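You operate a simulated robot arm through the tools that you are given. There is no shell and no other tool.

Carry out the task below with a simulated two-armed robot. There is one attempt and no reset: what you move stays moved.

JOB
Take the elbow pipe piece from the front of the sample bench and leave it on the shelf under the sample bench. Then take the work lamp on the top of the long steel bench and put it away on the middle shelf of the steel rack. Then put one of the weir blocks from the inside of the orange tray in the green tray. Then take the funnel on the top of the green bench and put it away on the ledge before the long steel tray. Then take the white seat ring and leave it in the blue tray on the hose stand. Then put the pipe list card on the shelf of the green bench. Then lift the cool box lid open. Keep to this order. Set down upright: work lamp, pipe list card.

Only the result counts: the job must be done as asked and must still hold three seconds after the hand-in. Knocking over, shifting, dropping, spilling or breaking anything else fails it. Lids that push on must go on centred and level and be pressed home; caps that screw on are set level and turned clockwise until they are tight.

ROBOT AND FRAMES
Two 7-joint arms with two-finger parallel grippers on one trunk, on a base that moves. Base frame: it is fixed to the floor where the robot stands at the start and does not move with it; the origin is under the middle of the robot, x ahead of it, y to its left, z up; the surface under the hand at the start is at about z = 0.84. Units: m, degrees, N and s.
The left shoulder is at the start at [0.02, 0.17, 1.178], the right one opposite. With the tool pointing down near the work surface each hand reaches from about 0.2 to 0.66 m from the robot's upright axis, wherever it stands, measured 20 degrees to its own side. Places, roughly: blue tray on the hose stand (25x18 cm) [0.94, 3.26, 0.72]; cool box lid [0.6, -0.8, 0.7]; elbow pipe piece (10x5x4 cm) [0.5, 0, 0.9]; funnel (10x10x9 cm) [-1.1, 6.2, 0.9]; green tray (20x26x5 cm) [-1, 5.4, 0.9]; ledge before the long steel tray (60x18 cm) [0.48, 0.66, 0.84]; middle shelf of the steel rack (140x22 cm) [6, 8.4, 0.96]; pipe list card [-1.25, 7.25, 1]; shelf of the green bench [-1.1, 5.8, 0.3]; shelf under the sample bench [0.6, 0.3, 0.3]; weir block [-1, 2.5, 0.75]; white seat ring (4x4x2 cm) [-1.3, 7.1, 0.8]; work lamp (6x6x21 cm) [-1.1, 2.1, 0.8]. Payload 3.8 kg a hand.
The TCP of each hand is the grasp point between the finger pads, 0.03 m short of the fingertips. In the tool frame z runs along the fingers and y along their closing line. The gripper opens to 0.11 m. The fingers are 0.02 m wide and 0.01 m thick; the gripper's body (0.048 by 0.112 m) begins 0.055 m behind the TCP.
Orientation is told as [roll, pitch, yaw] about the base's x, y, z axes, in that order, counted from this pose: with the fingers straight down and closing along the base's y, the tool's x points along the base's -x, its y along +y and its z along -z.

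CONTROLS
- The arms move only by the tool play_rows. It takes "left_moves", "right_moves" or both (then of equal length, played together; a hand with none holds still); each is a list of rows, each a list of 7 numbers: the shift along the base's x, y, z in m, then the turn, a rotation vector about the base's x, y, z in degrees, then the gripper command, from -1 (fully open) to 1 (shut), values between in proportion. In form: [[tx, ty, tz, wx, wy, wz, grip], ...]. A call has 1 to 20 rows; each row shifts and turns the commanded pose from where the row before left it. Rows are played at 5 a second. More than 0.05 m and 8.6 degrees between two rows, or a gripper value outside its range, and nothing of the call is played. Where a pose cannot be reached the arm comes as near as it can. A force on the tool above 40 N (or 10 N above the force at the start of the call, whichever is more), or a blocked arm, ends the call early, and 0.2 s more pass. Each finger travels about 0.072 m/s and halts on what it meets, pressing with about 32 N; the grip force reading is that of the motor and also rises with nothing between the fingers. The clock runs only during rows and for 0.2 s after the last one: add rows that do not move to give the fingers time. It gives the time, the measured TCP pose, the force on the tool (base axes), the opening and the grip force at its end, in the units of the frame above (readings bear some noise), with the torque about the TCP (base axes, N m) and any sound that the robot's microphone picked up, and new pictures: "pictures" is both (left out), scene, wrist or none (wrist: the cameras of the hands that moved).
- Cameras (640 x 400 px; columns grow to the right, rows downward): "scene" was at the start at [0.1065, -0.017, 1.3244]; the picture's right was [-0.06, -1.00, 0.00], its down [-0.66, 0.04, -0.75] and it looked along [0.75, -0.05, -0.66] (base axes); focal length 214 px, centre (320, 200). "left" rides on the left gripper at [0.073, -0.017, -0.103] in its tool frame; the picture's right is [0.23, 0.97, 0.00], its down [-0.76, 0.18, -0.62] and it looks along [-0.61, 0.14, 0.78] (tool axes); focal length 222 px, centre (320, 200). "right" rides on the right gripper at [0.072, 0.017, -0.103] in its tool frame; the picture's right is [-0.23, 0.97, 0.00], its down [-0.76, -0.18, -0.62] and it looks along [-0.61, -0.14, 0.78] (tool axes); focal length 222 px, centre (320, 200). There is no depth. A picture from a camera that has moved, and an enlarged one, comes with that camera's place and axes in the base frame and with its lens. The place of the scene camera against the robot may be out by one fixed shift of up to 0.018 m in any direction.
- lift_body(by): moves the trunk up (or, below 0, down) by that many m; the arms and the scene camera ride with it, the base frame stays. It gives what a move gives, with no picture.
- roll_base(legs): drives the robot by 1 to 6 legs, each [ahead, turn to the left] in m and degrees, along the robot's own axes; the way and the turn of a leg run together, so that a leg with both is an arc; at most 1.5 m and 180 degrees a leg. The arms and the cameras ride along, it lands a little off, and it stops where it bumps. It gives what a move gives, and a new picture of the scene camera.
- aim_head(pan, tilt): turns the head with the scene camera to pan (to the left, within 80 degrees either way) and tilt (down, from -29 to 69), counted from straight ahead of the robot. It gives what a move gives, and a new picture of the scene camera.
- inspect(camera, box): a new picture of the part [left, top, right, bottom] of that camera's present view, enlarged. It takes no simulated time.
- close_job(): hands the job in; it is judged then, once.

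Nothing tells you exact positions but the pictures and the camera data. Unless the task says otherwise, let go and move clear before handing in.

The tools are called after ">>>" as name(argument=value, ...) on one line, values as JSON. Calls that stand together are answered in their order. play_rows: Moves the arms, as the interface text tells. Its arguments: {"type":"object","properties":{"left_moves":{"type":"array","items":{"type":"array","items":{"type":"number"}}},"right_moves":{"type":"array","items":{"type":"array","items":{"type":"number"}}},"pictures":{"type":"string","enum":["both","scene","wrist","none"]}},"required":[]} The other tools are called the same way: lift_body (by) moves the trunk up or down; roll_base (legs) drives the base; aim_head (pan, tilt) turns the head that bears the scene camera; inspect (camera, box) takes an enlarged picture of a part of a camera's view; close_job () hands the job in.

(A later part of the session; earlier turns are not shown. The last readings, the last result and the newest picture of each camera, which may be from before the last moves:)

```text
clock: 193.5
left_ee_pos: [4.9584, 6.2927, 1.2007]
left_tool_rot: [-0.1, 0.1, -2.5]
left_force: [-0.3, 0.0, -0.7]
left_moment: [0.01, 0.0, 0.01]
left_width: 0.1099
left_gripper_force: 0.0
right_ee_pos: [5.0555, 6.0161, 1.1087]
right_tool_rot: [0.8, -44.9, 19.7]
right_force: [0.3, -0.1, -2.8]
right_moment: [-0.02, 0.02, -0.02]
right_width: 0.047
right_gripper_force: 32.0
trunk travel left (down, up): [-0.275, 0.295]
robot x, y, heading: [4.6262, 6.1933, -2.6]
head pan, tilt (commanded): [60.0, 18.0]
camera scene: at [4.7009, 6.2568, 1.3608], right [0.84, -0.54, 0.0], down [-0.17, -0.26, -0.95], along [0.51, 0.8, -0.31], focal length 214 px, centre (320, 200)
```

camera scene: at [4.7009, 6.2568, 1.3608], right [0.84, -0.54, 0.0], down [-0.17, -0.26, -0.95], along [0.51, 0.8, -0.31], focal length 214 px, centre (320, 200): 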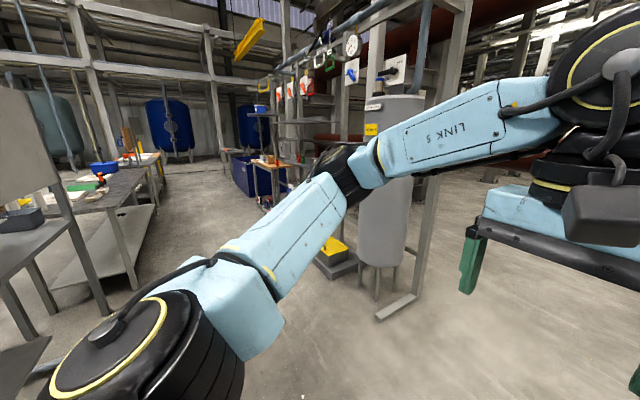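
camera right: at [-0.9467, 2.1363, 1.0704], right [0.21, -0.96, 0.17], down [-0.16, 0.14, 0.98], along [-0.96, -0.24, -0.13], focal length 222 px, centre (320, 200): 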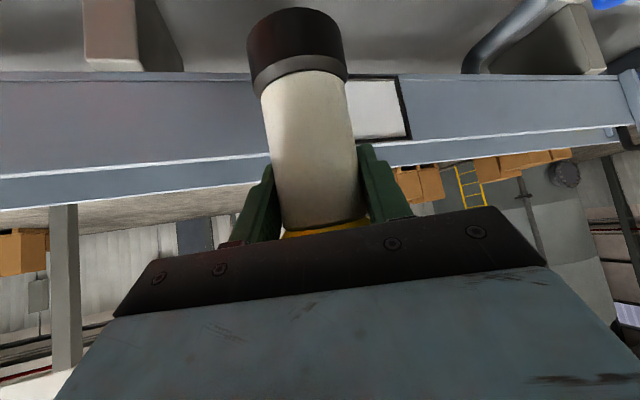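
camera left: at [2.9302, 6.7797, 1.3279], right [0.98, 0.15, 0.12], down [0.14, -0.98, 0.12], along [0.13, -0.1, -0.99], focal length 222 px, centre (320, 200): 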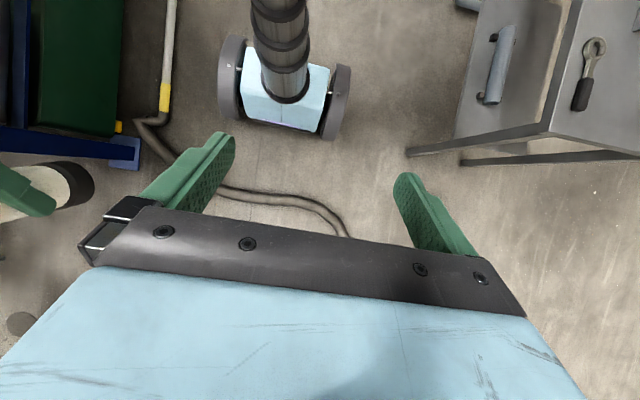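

The aisle before the rack is open. I drive north into it and turn to face the rack.

>>> roll_base(legs=[[0, 82], [1.5, 0]])

>>> roll_base(legs=[[0.5, 0], [0, -80]])

>>> aim_head(pan=0, tilt=20)

```text
clock: 204.3
left_ee_pos: [4.8793, 7.9904, 1.2013]
left_tool_rot: [-0.1, -0.1, 77.8]
left_force: [-1.2, -0.2, 0.1]
left_moment: [-0.02, 0.01, -0.02]
left_width: 0.1102
left_gripper_force: 0.0
right_ee_pos: [5.1674, 8.0391, 1.1073]
right_tool_rot: [0.8, -44.9, 100.0]
right_force: [-0.3, -0.3, -2.7]
right_moment: [0.01, 0.01, -0.01]
right_width: 0.047
right_gripper_force: 31.9
trunk travel left (down, up): [-0.275, 0.295]
robot x, y, heading: [4.9228, 7.6478, 78.2]
head pan, tilt (commanded): [60.0, 18.0]
camera scene: at [4.8595, 7.719, 1.3608], right [0.67, 0.74, 0.0], down [0.23, -0.21, -0.95], along [-0.7, 0.64, -0.31], focal length 214 px, centre (320, 200)
```

scene: 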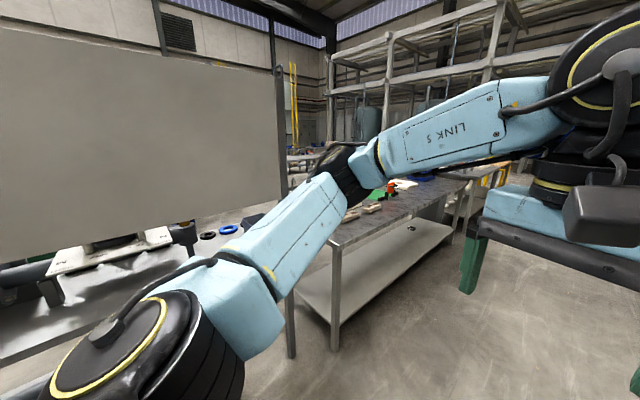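

```text
clock: 210.7
left_ee_pos: [5.3549, 8.2319, 1.1995]
left_tool_rot: [-0.1, -0.1, -2.1]
left_force: [-0.2, -0.2, 0.2]
left_moment: [-0.01, 0.01, 0.03]
left_width: 0.1097
left_gripper_force: 0.1
right_ee_pos: [5.4537, 7.9557, 1.1082]
right_tool_rot: [0.8, -44.9, 19.8]
right_force: [0.1, 0.0, -2.1]
right_moment: [0.02, 0.04, 0.02]
right_width: 0.0472
right_gripper_force: 31.3
trunk travel left (down, up): [-0.275, 0.295]
robot x, y, heading: [5.0257, 8.128, -1.9]
head pan, tilt (commanded): [60.0, 18.0]
camera scene: at [5.098, 8.1964, 1.3608], right [0.85, -0.53, 0.0], down [-0.17, -0.26, -0.95], along [0.51, 0.8, -0.31], focal length 214 px, centre (320, 200)
```

scene: 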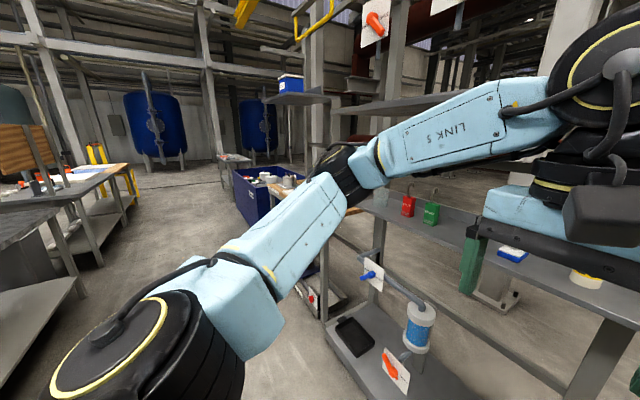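

```text
clock: 212.0
left_ee_pos: [5.3556, 8.2319, 1.2005]
left_tool_rot: [-0.1, 0.0, -2.1]
left_force: [-0.2, 0.0, -0.8]
left_moment: [0.02, 0.02, -0.03]
left_width: 0.11
left_gripper_force: 0.0
right_ee_pos: [5.4528, 7.9553, 1.1075]
right_tool_rot: [0.8, -44.9, 19.8]
right_force: [0.7, 0.4, -2.9]
right_moment: [0.0, -0.01, 0.01]
right_width: 0.0472
right_gripper_force: 32.5
trunk travel left (down, up): [-0.275, 0.295]
robot x, y, heading: [5.028, 8.1281, -2.3]
head pan, tilt (commanded): [0.0, 20.0]
camera scene: at [5.1412, 8.114, 1.3575], right [-0.04, -1.0, 0.0], down [-0.34, 0.01, -0.94], along [0.94, -0.04, -0.34], focal length 214 px, centre (320, 200)
```

scene: 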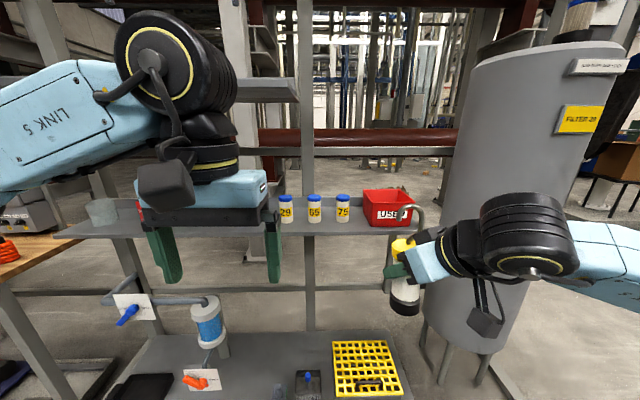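

The middle shelf holds locks, three jars and a red bin. My left hand blocks the view of the free part, so I move it aside and look.

>>> play_rows(left_moves=[[-0.03, 0.04, 0.0, 0, 0, 0, -1], [-0.03, 0.04, 0.0, 0, 0, 0, -1], [-0.03, 0.04, 0.0, 0, 0, 0, -1], [0, 0.04, 0.0, 0, 0, 0, -1], [0, 0.04, 0.0, 0, 0, 0, -1], [0, 0.04, 0.0, 0, 0, 0, -1]], pictures="scene")

>>> aim_head(pan=20, tilt=25)

```text
clock: 213.4
left_ee_pos: [5.2671, 8.4734, 1.2003]
left_tool_rot: [-0.3, 0.0, -2.3]
left_force: [0.2, 1.3, 2.0]
left_moment: [-0.03, -0.04, 0.01]
left_width: 0.1101
left_gripper_force: 0.2
right_ee_pos: [5.4546, 7.9562, 1.1076]
right_tool_rot: [0.7, -44.8, 19.9]
right_force: [0.3, 0.6, -1.2]
right_moment: [-0.03, -0.02, 0.0]
right_width: 0.0471
right_gripper_force: 32.3
trunk travel left (down, up): [-0.275, 0.295]
robot x, y, heading: [5.0279, 8.13, -2.5]
head pan, tilt (commanded): [0.0, 20.0]
camera scene: at [5.1418, 8.1146, 1.3575], right [-0.04, -1.0, 0.0], down [-0.34, 0.01, -0.94], along [0.94, -0.04, -0.34], focal length 214 px, centre (320, 200)
```

scene: 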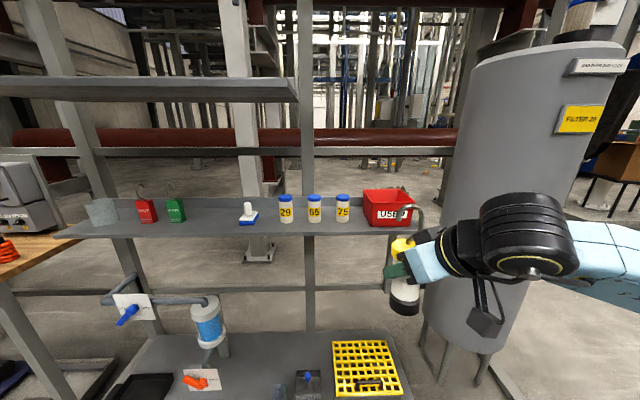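

```text
clock: 214.2
left_ee_pos: [5.2652, 8.4717, 1.2007]
left_tool_rot: [-0.1, 0.3, -2.3]
left_force: [0.1, 0.0, 0.2]
left_moment: [0.01, 0.0, 0.0]
left_width: 0.1097
left_gripper_force: 0.1
right_ee_pos: [5.4538, 7.957, 1.1068]
right_tool_rot: [0.8, -44.9, 19.9]
right_force: [-0.1, 0.2, -1.7]
right_moment: [0.0, -0.03, 0.01]
right_width: 0.0473
right_gripper_force: 32.0
trunk travel left (down, up): [-0.275, 0.295]
robot x, y, heading: [5.0276, 8.1344, -2.3]
head pan, tilt (commanded): [20.0, 25.0]
camera scene: at [5.1359, 8.1457, 1.3494], right [0.3, -0.95, 0.0], down [-0.4, -0.13, -0.91], along [0.86, 0.28, -0.42], focal length 214 px, centre (320, 200)
```

scene: 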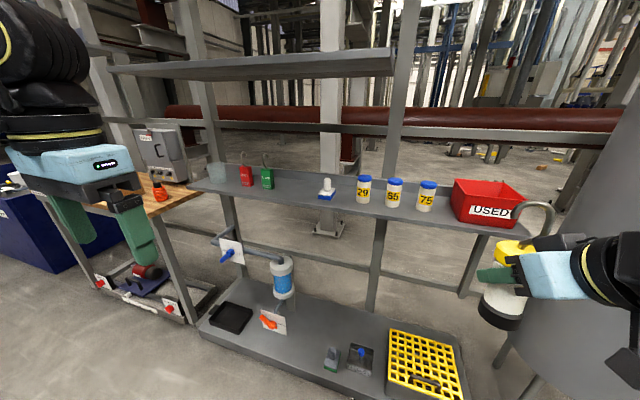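

There is a free gap on the middle shelf (x≈5.94, y≈8.55) between the green tag and the white item; the shelf above is at z≈1.43. I shift the robot north so that the right arm faces this gap.

>>> roll_base(legs=[[0, 92], [0.53, 0], [0, -90]])

>>> aim_head(pan=-10, tilt=25)

```text
clock: 225.1
left_ee_pos: [5.2313, 9.0115, 1.2015]
left_tool_rot: [0.0, -0.1, 1.6]
left_force: [-0.5, -0.2, 0.2]
left_moment: [0.03, -0.06, 0.01]
left_width: 0.1102
left_gripper_force: 0.1
right_ee_pos: [5.4531, 8.51, 1.1075]
right_tool_rot: [0.8, -45.0, 23.6]
right_force: [0.5, 0.9, -1.5]
right_moment: [0.01, 0.01, -0.04]
right_width: 0.0472
right_gripper_force: 32.6
trunk travel left (down, up): [-0.275, 0.295]
robot x, y, heading: [5.0153, 8.6573, 1.5]
head pan, tilt (commanded): [20.0, 25.0]
camera scene: at [5.1225, 8.6779, 1.3494], right [0.37, -0.93, 0.0], down [-0.39, -0.15, -0.91], along [0.84, 0.33, -0.42], focal length 214 px, centre (320, 200)
```

scene: 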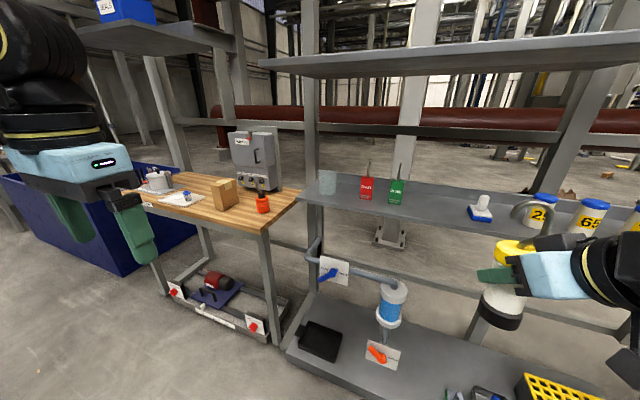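

```text
clock: 226.0
left_ee_pos: [5.2315, 9.0128, 1.2011]
left_tool_rot: [-0.2, -0.1, 1.6]
left_force: [-0.5, -0.2, 0.0]
left_moment: [0.01, -0.02, 0.01]
left_width: 0.1103
left_gripper_force: 0.0
right_ee_pos: [5.4532, 8.5107, 1.1068]
right_tool_rot: [0.8, -44.9, 23.6]
right_force: [0.4, 0.4, -2.2]
right_moment: [0.0, 0.02, 0.0]
right_width: 0.0474
right_gripper_force: 32.1
trunk travel left (down, up): [-0.275, 0.295]
robot x, y, heading: [5.012, 8.653, 1.1]
head pan, tilt (commanded): [-10.0, 25.0]
camera scene: at [5.1279, 8.6307, 1.3494], right [-0.15, -0.99, 0.0], down [-0.42, 0.06, -0.91], along [0.9, -0.13, -0.42], focal length 214 px, centre (320, 200)
```

scene: 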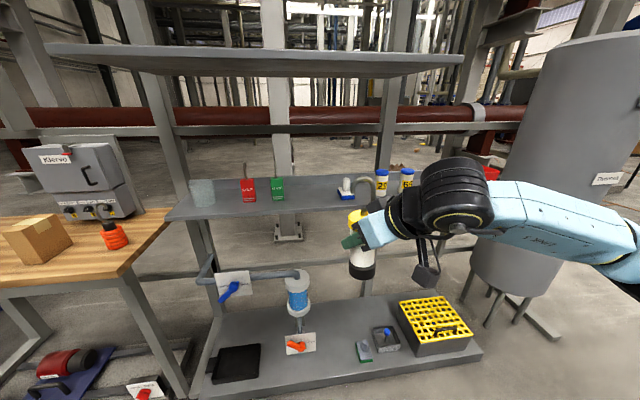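

The gap's centre is about y=8.56. I raise the lamp a little and drive toward the rack.

>>> play_rows(right_moves=[[0, 0.01, 0.02, 0, 0, 0, 1], [0, 0.015, 0.02, 0, 0, 0, 1], [0, 0.01, 0.01, 0, 0, 0, 1], [0, 0, 0, 0, 0, 0, 1]], pictures="none")

>>> roll_base(legs=[[0.33, -1]])

>>> inspect(camera="right", box=[0, 0, 640, 400])

```text
clock: 227.0
left_ee_pos: [5.2309, 9.0117, 1.201]
left_tool_rot: [-0.2, -0.1, 1.6]
left_force: [0.3, 0.9, -0.3]
left_moment: [-0.01, 0.01, -0.01]
left_width: 0.1099
left_gripper_force: 0.0
right_ee_pos: [5.453, 8.5466, 1.159]
right_tool_rot: [0.9, -44.9, 23.6]
right_force: [0.6, -0.6, -1.9]
right_moment: [0.01, 0.01, 0.02]
right_width: 0.0476
right_gripper_force: 31.9
trunk travel left (down, up): [-0.275, 0.295]
robot x, y, heading: [5.0159, 8.6559, 1.6]
head pan, tilt (commanded): [-10.0, 25.0]
```

```text
clock: 229.2
left_ee_pos: [5.5638, 9.0169, 1.2012]
left_tool_rot: [-0.1, -0.1, 1.0]
left_force: [0.7, 0.4, -0.2]
left_moment: [-0.01, 0.01, 0.0]
left_width: 0.1099
left_gripper_force: 0.2
right_ee_pos: [5.7804, 8.5475, 1.1585]
right_tool_rot: [0.9, -44.7, 23.0]
right_force: [0.3, 0.3, -2.9]
right_moment: [0.01, 0.03, 0.02]
right_width: 0.0474
right_gripper_force: 31.6
trunk travel left (down, up): [-0.275, 0.295]
robot x, y, heading: [5.3446, 8.662, 0.9]
head pan, tilt (commanded): [-10.0, 25.0]
camera scene: at [5.4571, 8.6364, 1.3494], right [-0.16, -0.99, 0.0], down [-0.42, 0.07, -0.91], along [0.89, -0.14, -0.42], focal length 214 px, centre (320, 200)
```

scene: 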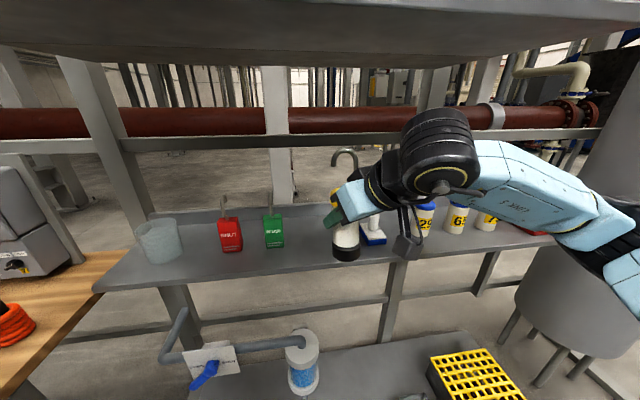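

```text
1.00 times, centred on (320, 200) of right (not enlarged: the box is as wide or as high as the picture)
camera zoom: at [5.6607, 8.5129, 1.18], right [-0.24, 0.96, 0.17], down [0.17, -0.13, 0.98], along [0.96, 0.26, -0.13], focal length 222 px, centre (320, 200)
```

zoom: 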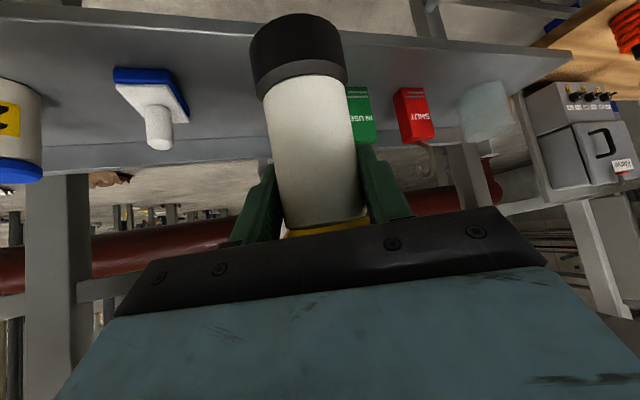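

From the wrist camera: shelf surface x 5.86–6.09, free y 8.43–8.67. The lamp only needs to go 18 cm forward at this y; I move it in and down a little.

>>> play_rows(right_moves=[[0.036, 0, -0.008, 0, 0, 0, 1], [0.036, 0, -0.008, 0, 0, 0, 1], [0.036, 0, -0.008, 0, 0, 0, 1], [0.036, 0, -0.008, 0, 0, 0, 1], [0.036, 0, -0.008, 0, 0, 0, 1], [0, 0, 0, 0, 0, 0, 1]], pictures="both")

```text
clock: 230.6
left_ee_pos: [5.5631, 9.0168, 1.202]
left_tool_rot: [-0.3, -0.2, 1.1]
left_force: [-0.5, 0.1, 0.0]
left_moment: [0.0, -0.01, 0.0]
left_width: 0.1103
left_gripper_force: 0.0
right_ee_pos: [5.9603, 8.5482, 1.1178]
right_tool_rot: [0.8, -44.9, 23.0]
right_force: [-0.1, 0.8, -2.5]
right_moment: [-0.03, 0.02, 0.02]
right_width: 0.0469
right_gripper_force: 31.8
trunk travel left (down, up): [-0.275, 0.295]
robot x, y, heading: [5.3429, 8.6612, 0.9]
head pan, tilt (commanded): [-10.0, 25.0]
camera scene: at [5.456, 8.6362, 1.3495], right [-0.16, -0.99, 0.0], down [-0.42, 0.07, -0.91], along [0.9, -0.14, -0.42], focal length 214 px, centre (320, 200)
camera right: at [5.8406, 8.5135, 1.1397], right [-0.24, 0.96, 0.17], down [0.17, -0.13, 0.98], along [0.96, 0.27, -0.13], focal length 222 px, centre (320, 200)
```

scene: 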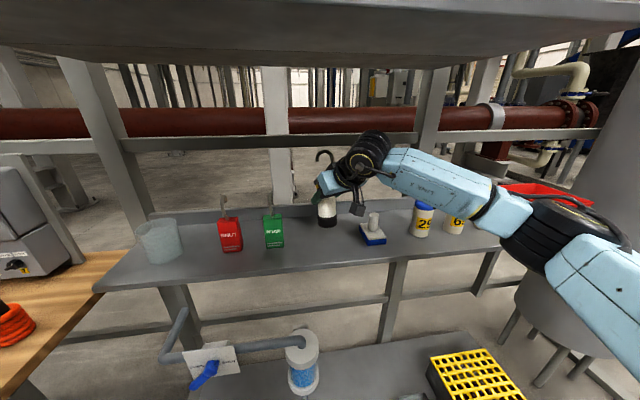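
right: 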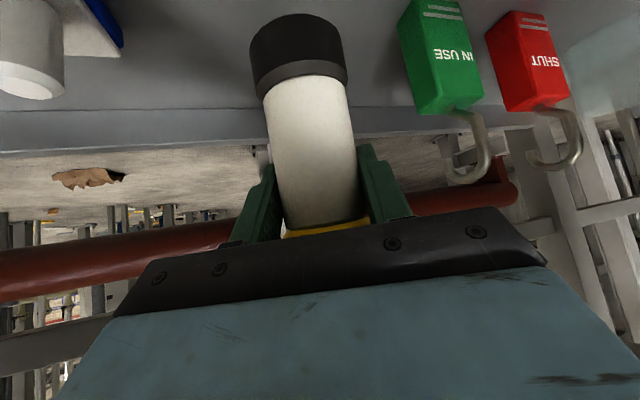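

The lamp is over the free spot; the arm stays clear of the jars. I lower it gently.

>>> play_rows(right_moves=[[0, 0, -0.01, 0, 0, 0, 1], [0, 0, -0.01, 0, 0, 0, 1], [0, 0, -0.006, 0, 0, 0, 1], [0, 0, -0.004, 0, 0, 0, 1], [0, 0, 0, 0, 0, 0, 1]], pictures="wrist")

```text
clock: 231.8
left_ee_pos: [5.5622, 9.017, 1.2022]
left_tool_rot: [-0.2, -0.1, 1.0]
left_force: [-0.8, -0.2, 0.4]
left_moment: [0.01, 0.0, 0.0]
left_width: 0.1099
left_gripper_force: 0.1
right_ee_pos: [5.9606, 8.5488, 1.0879]
right_tool_rot: [0.9, -44.8, 23.0]
right_force: [0.3, -0.3, -2.2]
right_moment: [0.01, 0.0, 0.0]
right_width: 0.0469
right_gripper_force: 31.8
trunk travel left (down, up): [-0.275, 0.295]
robot x, y, heading: [5.3433, 8.6631, 1.1]
head pan, tilt (commanded): [-10.0, 25.0]
camera right: at [5.8401, 8.5127, 1.1098], right [-0.24, 0.96, 0.17], down [0.17, -0.13, 0.98], along [0.96, 0.26, -0.13], focal length 222 px, centre (320, 200)
```

right: 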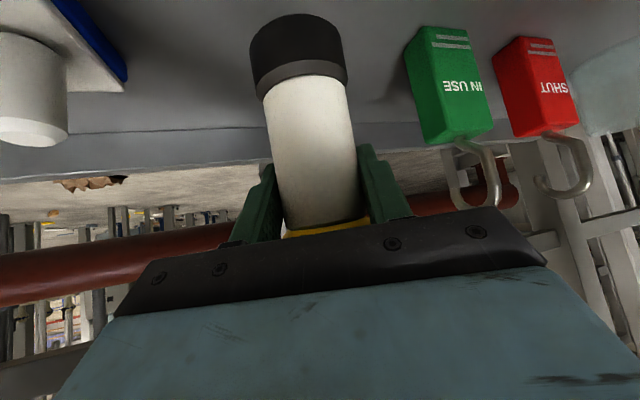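

>>> play_rows(right_moves=[[0, 0, -0.004, 0, 0, 0, 1], [0, 0, -0.003, 0, 0, 0, 1], [0, 0, -0.002, 0, 0, 0, 1], [0, 0, 0, 0, 0, 0, 1]], pictures="wrist")

```text
clock: 232.8
left_ee_pos: [5.5638, 9.016, 1.2026]
left_tool_rot: [-0.2, -0.1, 1.0]
left_force: [0.9, 0.1, 0.3]
left_moment: [-0.01, 0.03, 0.01]
left_width: 0.1099
left_gripper_force: 0.1
right_ee_pos: [5.9597, 8.5484, 1.0789]
right_tool_rot: [1.0, -44.9, 23.2]
right_force: [-0.4, 0.6, -1.9]
right_moment: [0.03, 0.01, 0.02]
right_width: 0.047
right_gripper_force: 32.2
trunk travel left (down, up): [-0.275, 0.295]
robot x, y, heading: [5.3432, 8.6638, 1.0]
head pan, tilt (commanded): [-10.0, 25.0]
camera right: at [5.8396, 8.5128, 1.1007], right [-0.24, 0.96, 0.17], down [0.17, -0.13, 0.98], along [0.96, 0.26, -0.13], focal length 222 px, centre (320, 200)
```

right: 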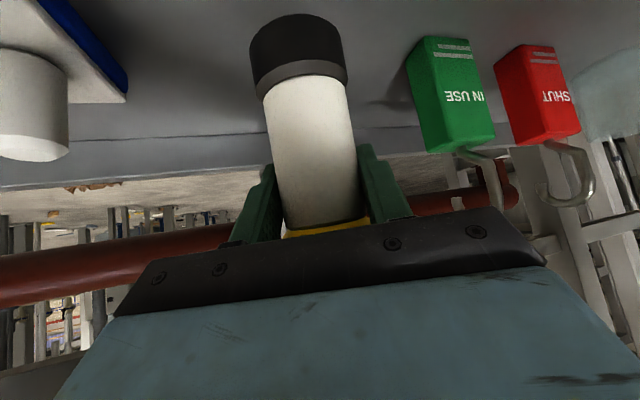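

>>> play_rows(right_moves=[[0, 0, -0.003, 0, 0, 0, 1], [0, 0, -0.003, 0, 0, 0, 1], [0, 0, -0.002, 0, 0, 0, 1], [0, 0, 0, 0, 0, 0, 1]], pictures="wrist")

```text
clock: 233.8
left_ee_pos: [5.5631, 9.0164, 1.2007]
left_tool_rot: [-0.3, -0.1, 1.1]
left_force: [-0.5, -0.8, 0.1]
left_moment: [0.01, -0.03, -0.04]
left_width: 0.1101
left_gripper_force: 0.1
right_ee_pos: [5.9589, 8.5481, 1.0703]
right_tool_rot: [0.8, -44.8, 23.0]
right_force: [0.5, -0.5, -2.7]
right_moment: [0.0, 0.02, 0.02]
right_width: 0.0471
right_gripper_force: 32.4
trunk travel left (down, up): [-0.275, 0.295]
robot x, y, heading: [5.3415, 8.6638, 0.7]
head pan, tilt (commanded): [-10.0, 25.0]
camera right: at [5.8398, 8.5131, 1.0925], right [-0.24, 0.96, 0.17], down [0.17, -0.13, 0.98], along [0.96, 0.26, -0.13], focal length 222 px, centre (320, 200)
```

right: 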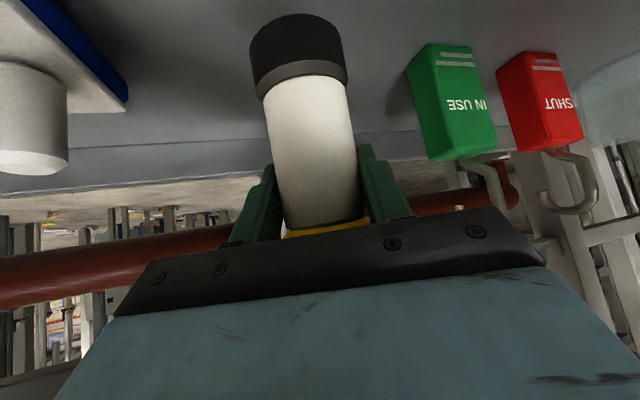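

>>> inspect(camera="scene", box=[260, 140, 420, 270])

>>> inspect(camera="right", box=[180, 0, 420, 150])

```text
3.08 times, centred on (340, 205) of scene
camera zoom: at [5.4564, 8.6363, 1.3494], right [-0.16, -0.99, 0.0], down [-0.42, 0.07, -0.91], along [0.89, -0.14, -0.42], focal length 660 px, centre (258, 185)
```

zoom: 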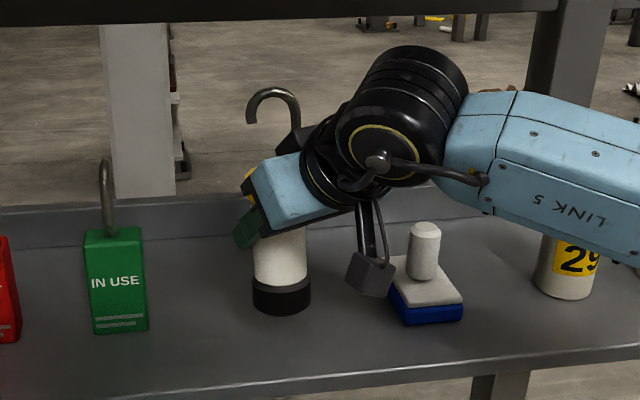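

```text
2.67 times, centred on (300, 75) of right
camera zoom: at [5.8398, 8.5131, 1.0925], right [-0.24, 0.96, 0.17], down [0.17, -0.13, 0.98], along [0.96, 0.26, -0.13], focal length 592 px, centre (373, 533)
```

zoom: 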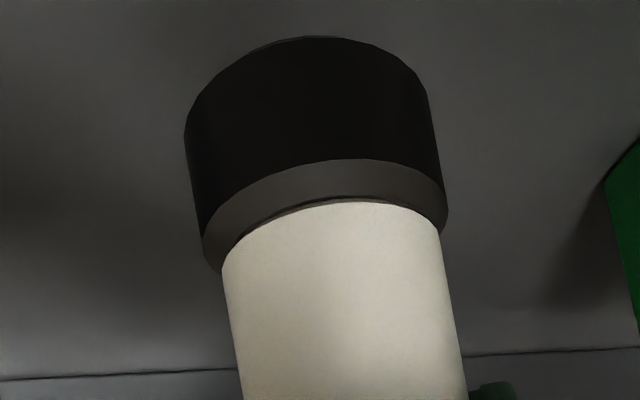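

The lamp's base is still slightly above the shelf. I keep lowering in small steps until contact.

>>> play_rows(right_moves=[[0, 0, -0.003, 0, 0, 0, 1], [0, 0, -0.003, 0, 0, 0, 1], [0, 0, -0.003, 0, 0, 0, 1], [0, 0, -0.003, 0, 0, 0, 1], [0, 0, 0, 0, 0, 0, 1]], pictures="wrist")

```text
clock: 235.0
left_ee_pos: [5.5632, 9.0171, 1.2006]
left_tool_rot: [-0.2, 0.0, 1.0]
left_force: [-0.2, 0.6, -0.2]
left_moment: [-0.02, -0.01, 0.0]
left_width: 0.11
left_gripper_force: 0.1
right_ee_pos: [5.9592, 8.548, 1.0586]
right_tool_rot: [0.8, -44.9, 23.0]
right_force: [-0.2, 0.1, -2.1]
right_moment: [0.0, 0.0, 0.01]
right_width: 0.0472
right_gripper_force: 31.6
trunk travel left (down, up): [-0.275, 0.295]
robot x, y, heading: [5.3385, 8.6626, 0.8]
head pan, tilt (commanded): [-10.0, 25.0]
camera right: at [5.8403, 8.5131, 1.0811], right [-0.24, 0.96, 0.17], down [0.17, -0.13, 0.98], along [0.96, 0.26, -0.13], focal length 222 px, centre (320, 200)
```

right: 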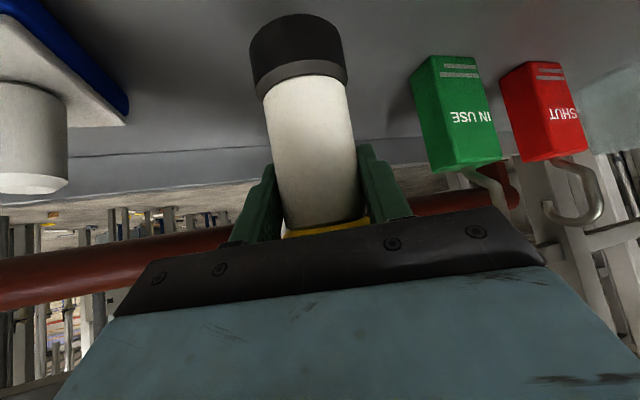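

>>> play_rows(right_moves=[[0, 0, -0.003, 0, 0, 0, 1], [0, 0, -0.003, 0, 0, 0, 1], [0, 0, -0.003, 0, 0, 0, 1], [0, 0, 0, 0, 0, 0, 1]], pictures="wrist")

```text
clock: 236.0
left_ee_pos: [5.5628, 9.0161, 1.2005]
left_tool_rot: [-0.3, 0.0, 1.1]
left_force: [0.4, -0.2, 0.3]
left_moment: [0.05, 0.0, 0.03]
left_width: 0.1099
left_gripper_force: 0.0
right_ee_pos: [5.9594, 8.549, 1.0502]
right_tool_rot: [0.7, -44.9, 23.1]
right_force: [-0.4, 1.3, -2.7]
right_moment: [-0.02, -0.02, 0.0]
right_width: 0.0472
right_gripper_force: 31.6
trunk travel left (down, up): [-0.275, 0.295]
robot x, y, heading: [5.3436, 8.6603, 0.9]
head pan, tilt (commanded): [-10.0, 25.0]
camera right: at [5.8401, 8.5131, 1.0715], right [-0.24, 0.96, 0.17], down [0.17, -0.13, 0.98], along [0.96, 0.26, -0.13], focal length 222 px, centre (320, 200)
```

right: 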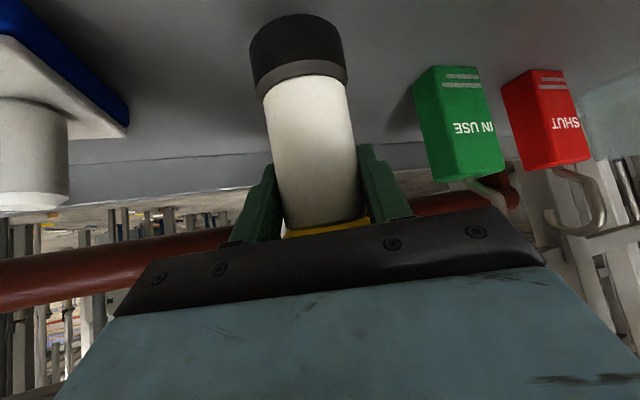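

>>> play_rows(right_moves=[[0, 0, -0.003, 0, 0, 0, 1], [0, 0, -0.003, 0, 0, 0, 1], [0, 0, -0.002, 0, 0, 0, 1], [0, 0, 0, 0, 0, 0, 1]], pictures="wrist")

>>> inspect(camera="scene", box=[280, 150, 400, 250])

```text
clock: 237.0
left_ee_pos: [5.5637, 9.018, 1.2011]
left_tool_rot: [-0.2, 0.0, 1.0]
left_force: [0.0, 0.8, -0.1]
left_moment: [0.0, -0.01, -0.01]
left_width: 0.11
left_gripper_force: 0.0
right_ee_pos: [5.96, 8.5485, 1.0408]
right_tool_rot: [0.8, -44.8, 23.0]
right_force: [-0.1, -0.4, -3.1]
right_moment: [0.03, 0.01, -0.04]
right_width: 0.0471
right_gripper_force: 32.0
trunk travel left (down, up): [-0.275, 0.295]
robot x, y, heading: [5.3404, 8.6637, 0.7]
head pan, tilt (commanded): [-10.0, 25.0]
camera right: at [5.8402, 8.5126, 1.0634], right [-0.24, 0.96, 0.17], down [0.17, -0.13, 0.98], along [0.96, 0.26, -0.13], focal length 222 px, centre (320, 200)
```

right: 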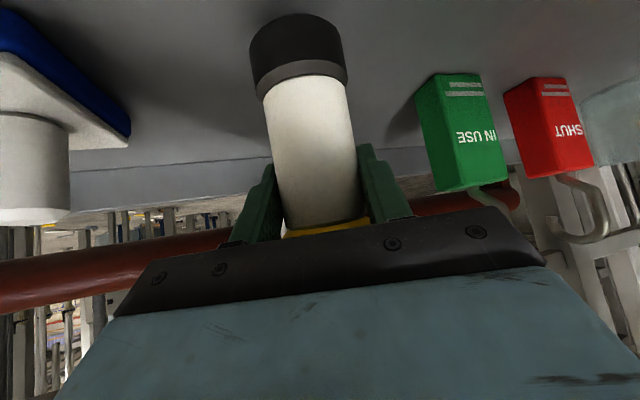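

```text
4.00 times, centred on (340, 200) of scene
camera zoom: at [5.4564, 8.6364, 1.3494], right [-0.16, -0.99, 0.0], down [-0.42, 0.07, -0.91], along [0.89, -0.14, -0.42], focal length 858 px, centre (240, 200)
```

zoom: 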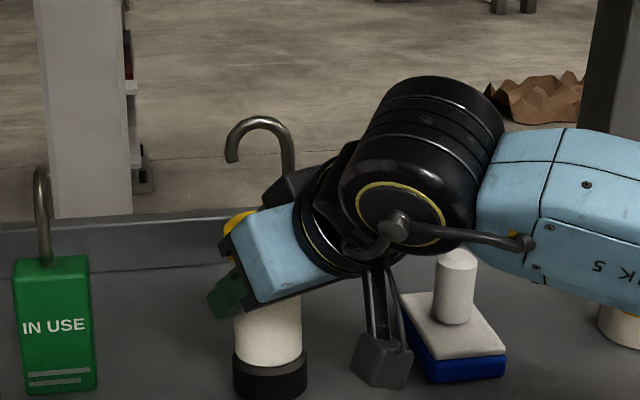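

>>> play_rows(right_moves=[[0, 0, -0.003, 0, 0, 0, 1], [0, 0, -0.003, 0, 0, 0, 1], [0, 0, -0.003, 0, 0, 0, 1], [0, 0, 0, 0, 0, 0, 1]], pictures="wrist")

```text
clock: 238.0
left_ee_pos: [5.5612, 9.0173, 1.2027]
left_tool_rot: [-0.2, -0.1, 0.9]
left_force: [0.5, -0.5, 0.8]
left_moment: [-0.02, 0.01, 0.03]
left_width: 0.1099
left_gripper_force: 0.1
right_ee_pos: [5.9604, 8.5474, 1.0379]
right_tool_rot: [0.9, -45.4, 23.1]
right_force: [0.3, -0.4, 16.3]
right_moment: [0.01, -0.29, 0.01]
right_width: 0.047
right_gripper_force: 31.9
trunk travel left (down, up): [-0.275, 0.295]
robot x, y, heading: [5.3423, 8.6636, 0.9]
head pan, tilt (commanded): [-10.0, 25.0]
camera right: at [5.8397, 8.5129, 1.0579], right [-0.24, 0.95, 0.17], down [0.16, -0.13, 0.98], along [0.96, 0.27, -0.12], focal length 222 px, centre (320, 200)
```

right: 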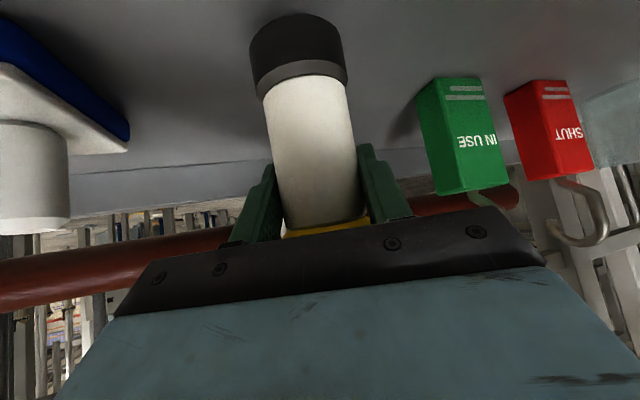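

Contact with the shelf (16 N). I relax the pressure and open the fingers.

>>> play_rows(right_moves=[[0, 0, 0.005, 0, 0, 0, 1], [0, 0, 0, 0, 0, 0, 0.1], [0, 0, 0, 0, 0, 0, -0.15], [0, 0, 0, 0, 0, 0, -0.4], [0, 0, 0, 0, 0, 0, -0.4]], pictures="wrist")

```text
clock: 239.2
left_ee_pos: [5.5637, 9.0157, 1.201]
left_tool_rot: [-0.3, -0.1, 1.0]
left_force: [0.1, 0.0, 0.0]
left_moment: [0.01, -0.01, 0.05]
left_width: 0.1099
left_gripper_force: 0.1
right_ee_pos: [5.9593, 8.5479, 1.0372]
right_tool_rot: [0.8, -44.9, 23.0]
right_force: [-0.3, -0.2, 0.3]
right_moment: [-0.01, 0.01, 0.06]
right_width: 0.0768
right_gripper_force: 0.1
trunk travel left (down, up): [-0.275, 0.295]
robot x, y, heading: [5.3424, 8.6621, 1.0]
head pan, tilt (commanded): [-10.0, 25.0]
camera right: at [5.8398, 8.5125, 1.0596], right [-0.24, 0.96, 0.17], down [0.17, -0.13, 0.98], along [0.96, 0.26, -0.13], focal length 222 px, centre (320, 200)
```

right: 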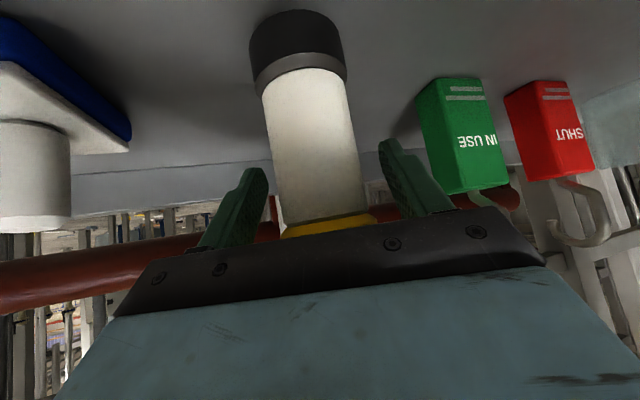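

The lamp stands on its own. I withdraw horizontally along the finger direction.

>>> play_rows(right_moves=[[-0.0138, -0.0058, 0, 0, 0, 0, -0.4], [-0.0184, -0.0078, 0, 0, 0, 0, -0.4], [-0.0184, -0.0078, 0, 0, 0, 0, -0.4], [-0.0276, -0.0117, 0.0, 0, 0, 0, -0.4], [-0.03, -0.005, 0.02, 0, 0, 0, -0.4], [-0.03, 0, 0.02, 0, 0, 0, -0.4], [0, 0, 0, 0, 0, 0, -0.4]], pictures="both")

```text
clock: 240.8
left_ee_pos: [5.5622, 9.017, 1.2012]
left_tool_rot: [-0.2, -0.1, 1.0]
left_force: [0.2, -0.1, 0.5]
left_moment: [0.01, 0.01, 0.03]
left_width: 0.11
left_gripper_force: 0.0
right_ee_pos: [5.8222, 8.5093, 1.0764]
right_tool_rot: [0.8, -44.7, 23.0]
right_force: [0.2, -1.0, -0.4]
right_moment: [0.02, 0.04, 0.0]
right_width: 0.0769
right_gripper_force: 0.0
trunk travel left (down, up): [-0.275, 0.295]
robot x, y, heading: [5.3438, 8.6623, 0.8]
head pan, tilt (commanded): [-10.0, 25.0]
camera scene: at [5.4565, 8.6364, 1.3494], right [-0.16, -0.99, 0.0], down [-0.42, 0.07, -0.91], along [0.89, -0.14, -0.42], focal length 214 px, centre (320, 200)
camera right: at [5.7028, 8.4733, 1.0993], right [-0.24, 0.96, 0.17], down [0.17, -0.13, 0.98], along [0.96, 0.26, -0.13], focal length 222 px, centre (320, 200)
```

scene: 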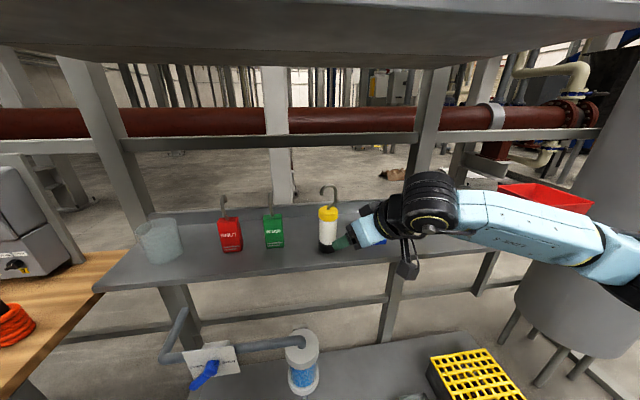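
right: 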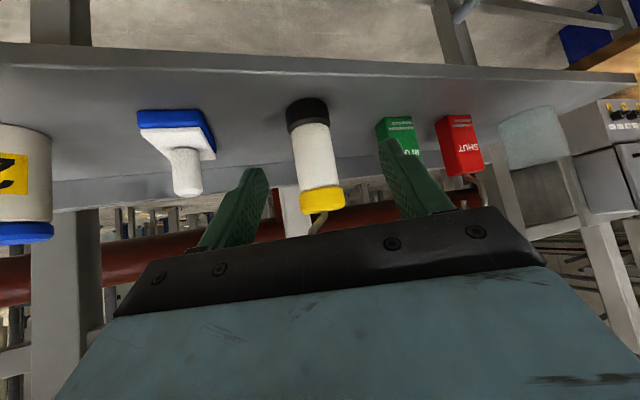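

The lamp stands upright on the middle shelf. I draw the hand back, reverse from the rack, and fold both arms for travel.

>>> play_rows(right_moves=[[-0.04, 0, 0.03, 0, 0, 0, -0.4], [-0.04, 0, 0.03, 0, 0, 0, -0.4], [-0.02, 0, 0.02, 0, 0, 0, -0.4]], pictures="none")

>>> roll_base(legs=[[-0.33, 0]])

>>> play_rows(right_moves=[[0, 0, 0.01, 0, 0, -7.5, -1], [0, 0, 0.01, 0, 0, -7.5, -1], [0, 0, 0.01, 0, 0, -7, -1], [0, 0, 0, 0, 7.5, 0, -1], [0, 0, 0, 0, 7.5, 0, -1], [0, 0, 0, 0, 7.5, 0, -1], [0, 0, 0, 0, 7.5, 0, -1], [0, 0, 0, 0, 7.5, 0, -1], [0, 0, 0, 0, 7.5, 0, -1], [0, 0, 0, 0, 0, 0, -1]], left_moves=[[0.02, -0.03, 0, 0, 0, 0, -1], [0.02, -0.03, 0, 0, 0, 0, -1], [0.02, -0.03, 0, 0, 0, 0, -1], [0.02, -0.03, 0, 0, 0, 0, -1], [0.01, -0.03, 0, 0, 0, 0, -1], [0, -0.03, 0, 0, 0, 0, -1], [0, -0.03, 0, 0, 0, 0, -1], [0, 0, 0, 0, 0, 0, -1], [0, 0, 0, 0, 0, 0, -1], [0, 0, 0, 0, 0, 0, -1]], pictures="scene")

```text
clock: 241.6
left_ee_pos: [5.5634, 9.0163, 1.2021]
left_tool_rot: [-0.3, 0.0, 1.1]
left_force: [-0.1, -0.3, -0.5]
left_moment: [0.03, 0.03, -0.01]
left_width: 0.1099
left_gripper_force: 0.1
right_ee_pos: [5.7237, 8.5091, 1.1587]
right_tool_rot: [0.8, -44.9, 23.0]
right_force: [-0.5, -0.2, -0.4]
right_moment: [-0.02, 0.0, -0.02]
right_width: 0.077
right_gripper_force: 0.0
trunk travel left (down, up): [-0.275, 0.295]
robot x, y, heading: [5.34, 8.6658, 0.6]
head pan, tilt (commanded): [-10.0, 25.0]
```

```text
clock: 243.8
left_ee_pos: [5.2366, 9.0127, 1.2012]
left_tool_rot: [-0.3, 0.0, 1.2]
left_force: [0.6, 0.0, 0.1]
left_moment: [0.02, -0.01, -0.01]
left_width: 0.11
left_gripper_force: 0.1
right_ee_pos: [5.4008, 8.5047, 1.1583]
right_tool_rot: [0.8, -44.9, 23.3]
right_force: [-0.4, -0.3, 0.6]
right_moment: [0.01, -0.01, 0.0]
right_width: 0.0769
right_gripper_force: 0.2
trunk travel left (down, up): [-0.275, 0.295]
robot x, y, heading: [5.0179, 8.655, 1.0]
head pan, tilt (commanded): [-10.0, 25.0]
camera scene: at [5.1313, 8.6311, 1.3495], right [-0.15, -0.99, 0.0], down [-0.42, 0.07, -0.91], along [0.9, -0.14, -0.42], focal length 214 px, centre (320, 200)
```

scene: 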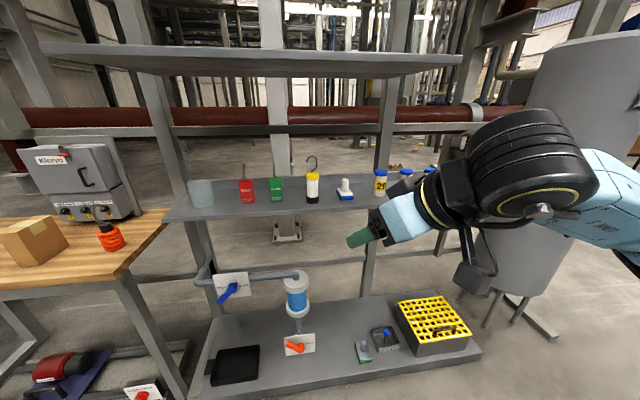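

```text
clock: 246.0
left_ee_pos: [5.3265, 8.8025, 1.2006]
left_tool_rot: [-0.2, -0.1, 1.1]
left_force: [0.0, 0.3, -0.5]
left_moment: [-0.02, 0.01, -0.03]
left_width: 0.1098
left_gripper_force: 0.1
right_ee_pos: [5.4001, 8.5043, 1.189]
right_tool_rot: [1.6, 0.1, 1.0]
right_force: [-0.4, 0.2, -0.4]
right_moment: [0.04, -0.02, 0.02]
right_width: 0.1098
right_gripper_force: 0.2
trunk travel left (down, up): [-0.275, 0.295]
robot x, y, heading: [5.0175, 8.656, 1.1]
head pan, tilt (commanded): [-10.0, 25.0]
camera scene: at [5.1318, 8.6312, 1.3495], right [-0.15, -0.99, 0.0], down [-0.42, 0.07, -0.91], along [0.9, -0.14, -0.42], focal length 214 px, centre (320, 200)
```

scene: 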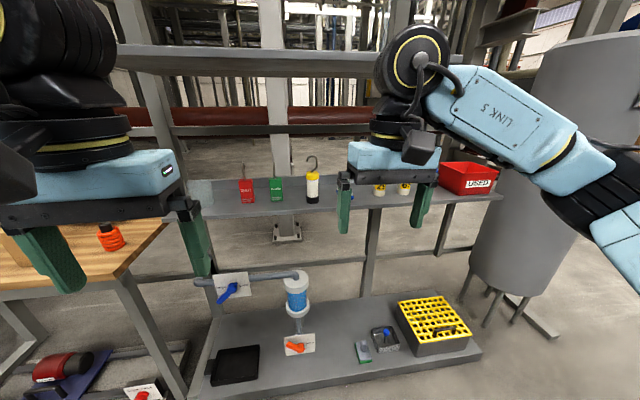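

All clear. I drive back the way I came: south, then west.

>>> roll_base(legs=[[0, -100], [1.25, 0], [1.2, 0]])

>>> aim_head(pan=0, tilt=25)

```text
clock: 262.1
left_ee_pos: [4.7941, 5.8987, 1.1995]
left_tool_rot: [-0.3, 0.0, -97.8]
left_force: [-0.2, -0.1, 0.0]
left_moment: [0.01, -0.01, -0.03]
left_width: 0.1098
left_gripper_force: 0.0
right_ee_pos: [4.4883, 5.8727, 1.1888]
right_tool_rot: [1.7, 0.1, -98.2]
right_force: [-0.6, -0.3, -0.5]
right_moment: [0.02, 0.01, 0.02]
right_width: 0.1098
right_gripper_force: 0.0
trunk travel left (down, up): [-0.275, 0.295]
robot x, y, heading: [4.7011, 6.2261, -98.0]
head pan, tilt (commanded): [-10.0, 25.0]
camera scene: at [4.6699, 6.107, 1.3494], right [-0.95, 0.31, 0.0], down [0.13, 0.4, -0.91], along [-0.28, -0.86, -0.42], focal length 214 px, centre (320, 200)
```

scene: 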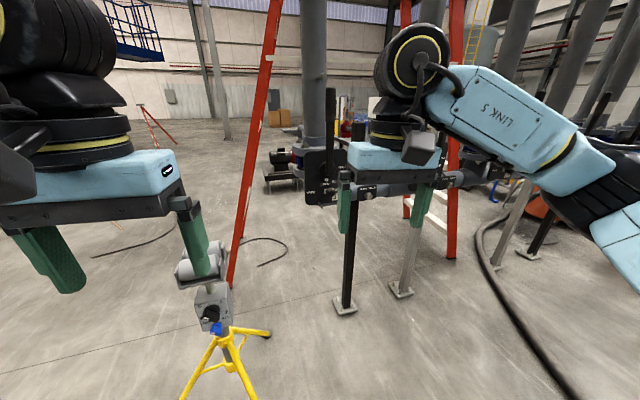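

```text
clock: 262.9
left_ee_pos: [4.7954, 5.8996, 1.2008]
left_tool_rot: [-0.1, -0.1, -97.8]
left_force: [0.1, -0.5, 0.6]
left_moment: [0.0, 0.0, -0.01]
left_width: 0.1099
left_gripper_force: 0.1
right_ee_pos: [4.4885, 5.8734, 1.188]
right_tool_rot: [1.8, 0.1, -98.1]
right_force: [-0.1, 0.2, 0.4]
right_moment: [-0.01, -0.03, 0.0]
right_width: 0.11
right_gripper_force: 0.0
trunk travel left (down, up): [-0.275, 0.295]
robot x, y, heading: [4.7018, 6.2299, -98.0]
head pan, tilt (commanded): [0.0, 25.0]
camera scene: at [4.6855, 6.1037, 1.3495], right [-0.99, 0.14, 0.0], down [0.06, 0.42, -0.91], along [-0.13, -0.9, -0.42], focal length 214 px, centre (320, 200)
```

scene: 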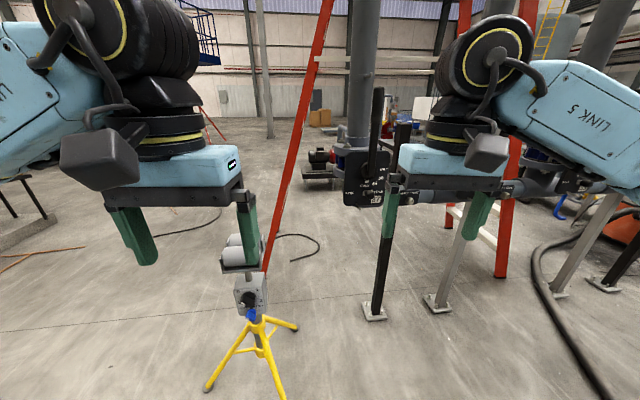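

I turn west and retrace the route past the wash bench, over the hose and up the corridor.

>>> roll_base(legs=[[0, -83], [1.2, 0], [0, -54]])

```text
clock: 275.1
left_ee_pos: [3.1906, 6.4373, 1.2017]
left_tool_rot: [-0.1, -0.1, 124.9]
left_force: [-0.2, -0.4, 0.0]
left_moment: [0.0, -0.03, -0.01]
left_width: 0.1101
left_gripper_force: 0.2
right_ee_pos: [3.3975, 6.6623, 1.1873]
right_tool_rot: [1.7, 0.2, 124.6]
right_force: [0.2, -0.2, 0.1]
right_moment: [-0.04, 0.01, -0.01]
right_width: 0.1099
right_gripper_force: 0.1
trunk travel left (down, up): [-0.275, 0.295]
robot x, y, heading: [3.4834, 6.2615, 124.8]
head pan, tilt (commanded): [0.0, 25.0]
camera scene: at [3.4198, 6.3415, 1.3495], right [0.82, 0.57, 0.0], down [0.24, -0.35, -0.91], along [-0.52, 0.74, -0.42], focal length 214 px, centre (320, 200)
```

scene: 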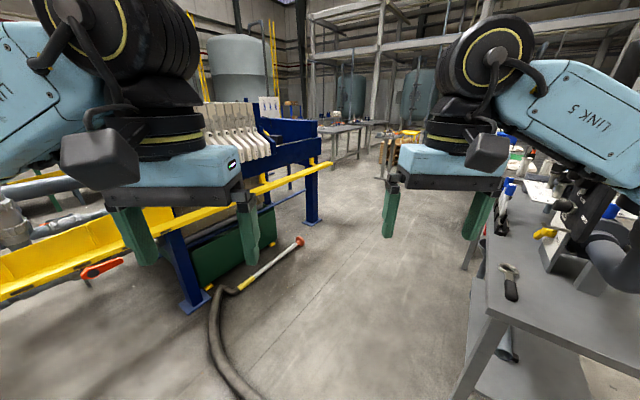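

>>> roll_base(legs=[[0, 11], [0.85, 0], [0, -44]])

>>> roll_base(legs=[[1.45, 0]])

```text
clock: 282.2
left_ee_pos: [2.7331, 7.154, 1.2007]
left_tool_rot: [-0.1, -0.1, 92.2]
left_force: [0.3, 0.7, 0.4]
left_moment: [-0.02, -0.01, 0.04]
left_width: 0.1103
left_gripper_force: 0.0
right_ee_pos: [3.0285, 7.2324, 1.1895]
right_tool_rot: [1.6, 0.1, 91.9]
right_force: [0.2, 0.4, 0.3]
right_moment: [0.0, 0.02, 0.01]
right_width: 0.1098
right_gripper_force: 0.1
trunk travel left (down, up): [-0.275, 0.295]
robot x, y, heading: [2.8851, 6.8464, 91.9]
head pan, tilt (commanded): [0.0, 25.0]
camera scene: at [2.8812, 6.9494, 1.3495], right [1.0, 0.04, 0.0], down [0.02, -0.42, -0.91], along [-0.03, 0.91, -0.42], focal length 214 px, centre (320, 200)
```

scene: 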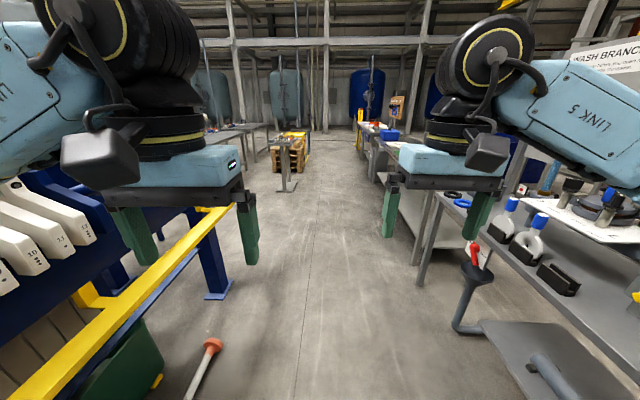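

```text
clock: 289.4
left_ee_pos: [2.6544, 8.5976, 1.2013]
left_tool_rot: [-0.2, -0.1, 93.5]
left_force: [0.5, 0.8, -0.4]
left_moment: [0.02, -0.03, 0.01]
left_width: 0.11
left_gripper_force: 0.1
right_ee_pos: [2.948, 8.6838, 1.1895]
right_tool_rot: [1.7, 0.0, 93.3]
right_force: [0.3, 0.0, -0.3]
right_moment: [0.01, -0.02, 0.05]
right_width: 0.1099
right_gripper_force: 0.0
trunk travel left (down, up): [-0.275, 0.295]
robot x, y, heading: [2.811, 8.2948, 93.7]
head pan, tilt (commanded): [0.0, 25.0]
camera scene: at [2.8063, 8.3966, 1.3494], right [1.0, 0.06, 0.0], down [0.03, -0.42, -0.91], along [-0.06, 0.9, -0.42], focal length 214 px, centre (320, 200)
```

scene: 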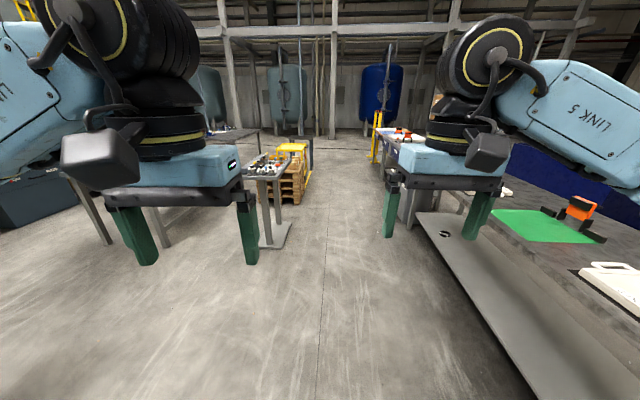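

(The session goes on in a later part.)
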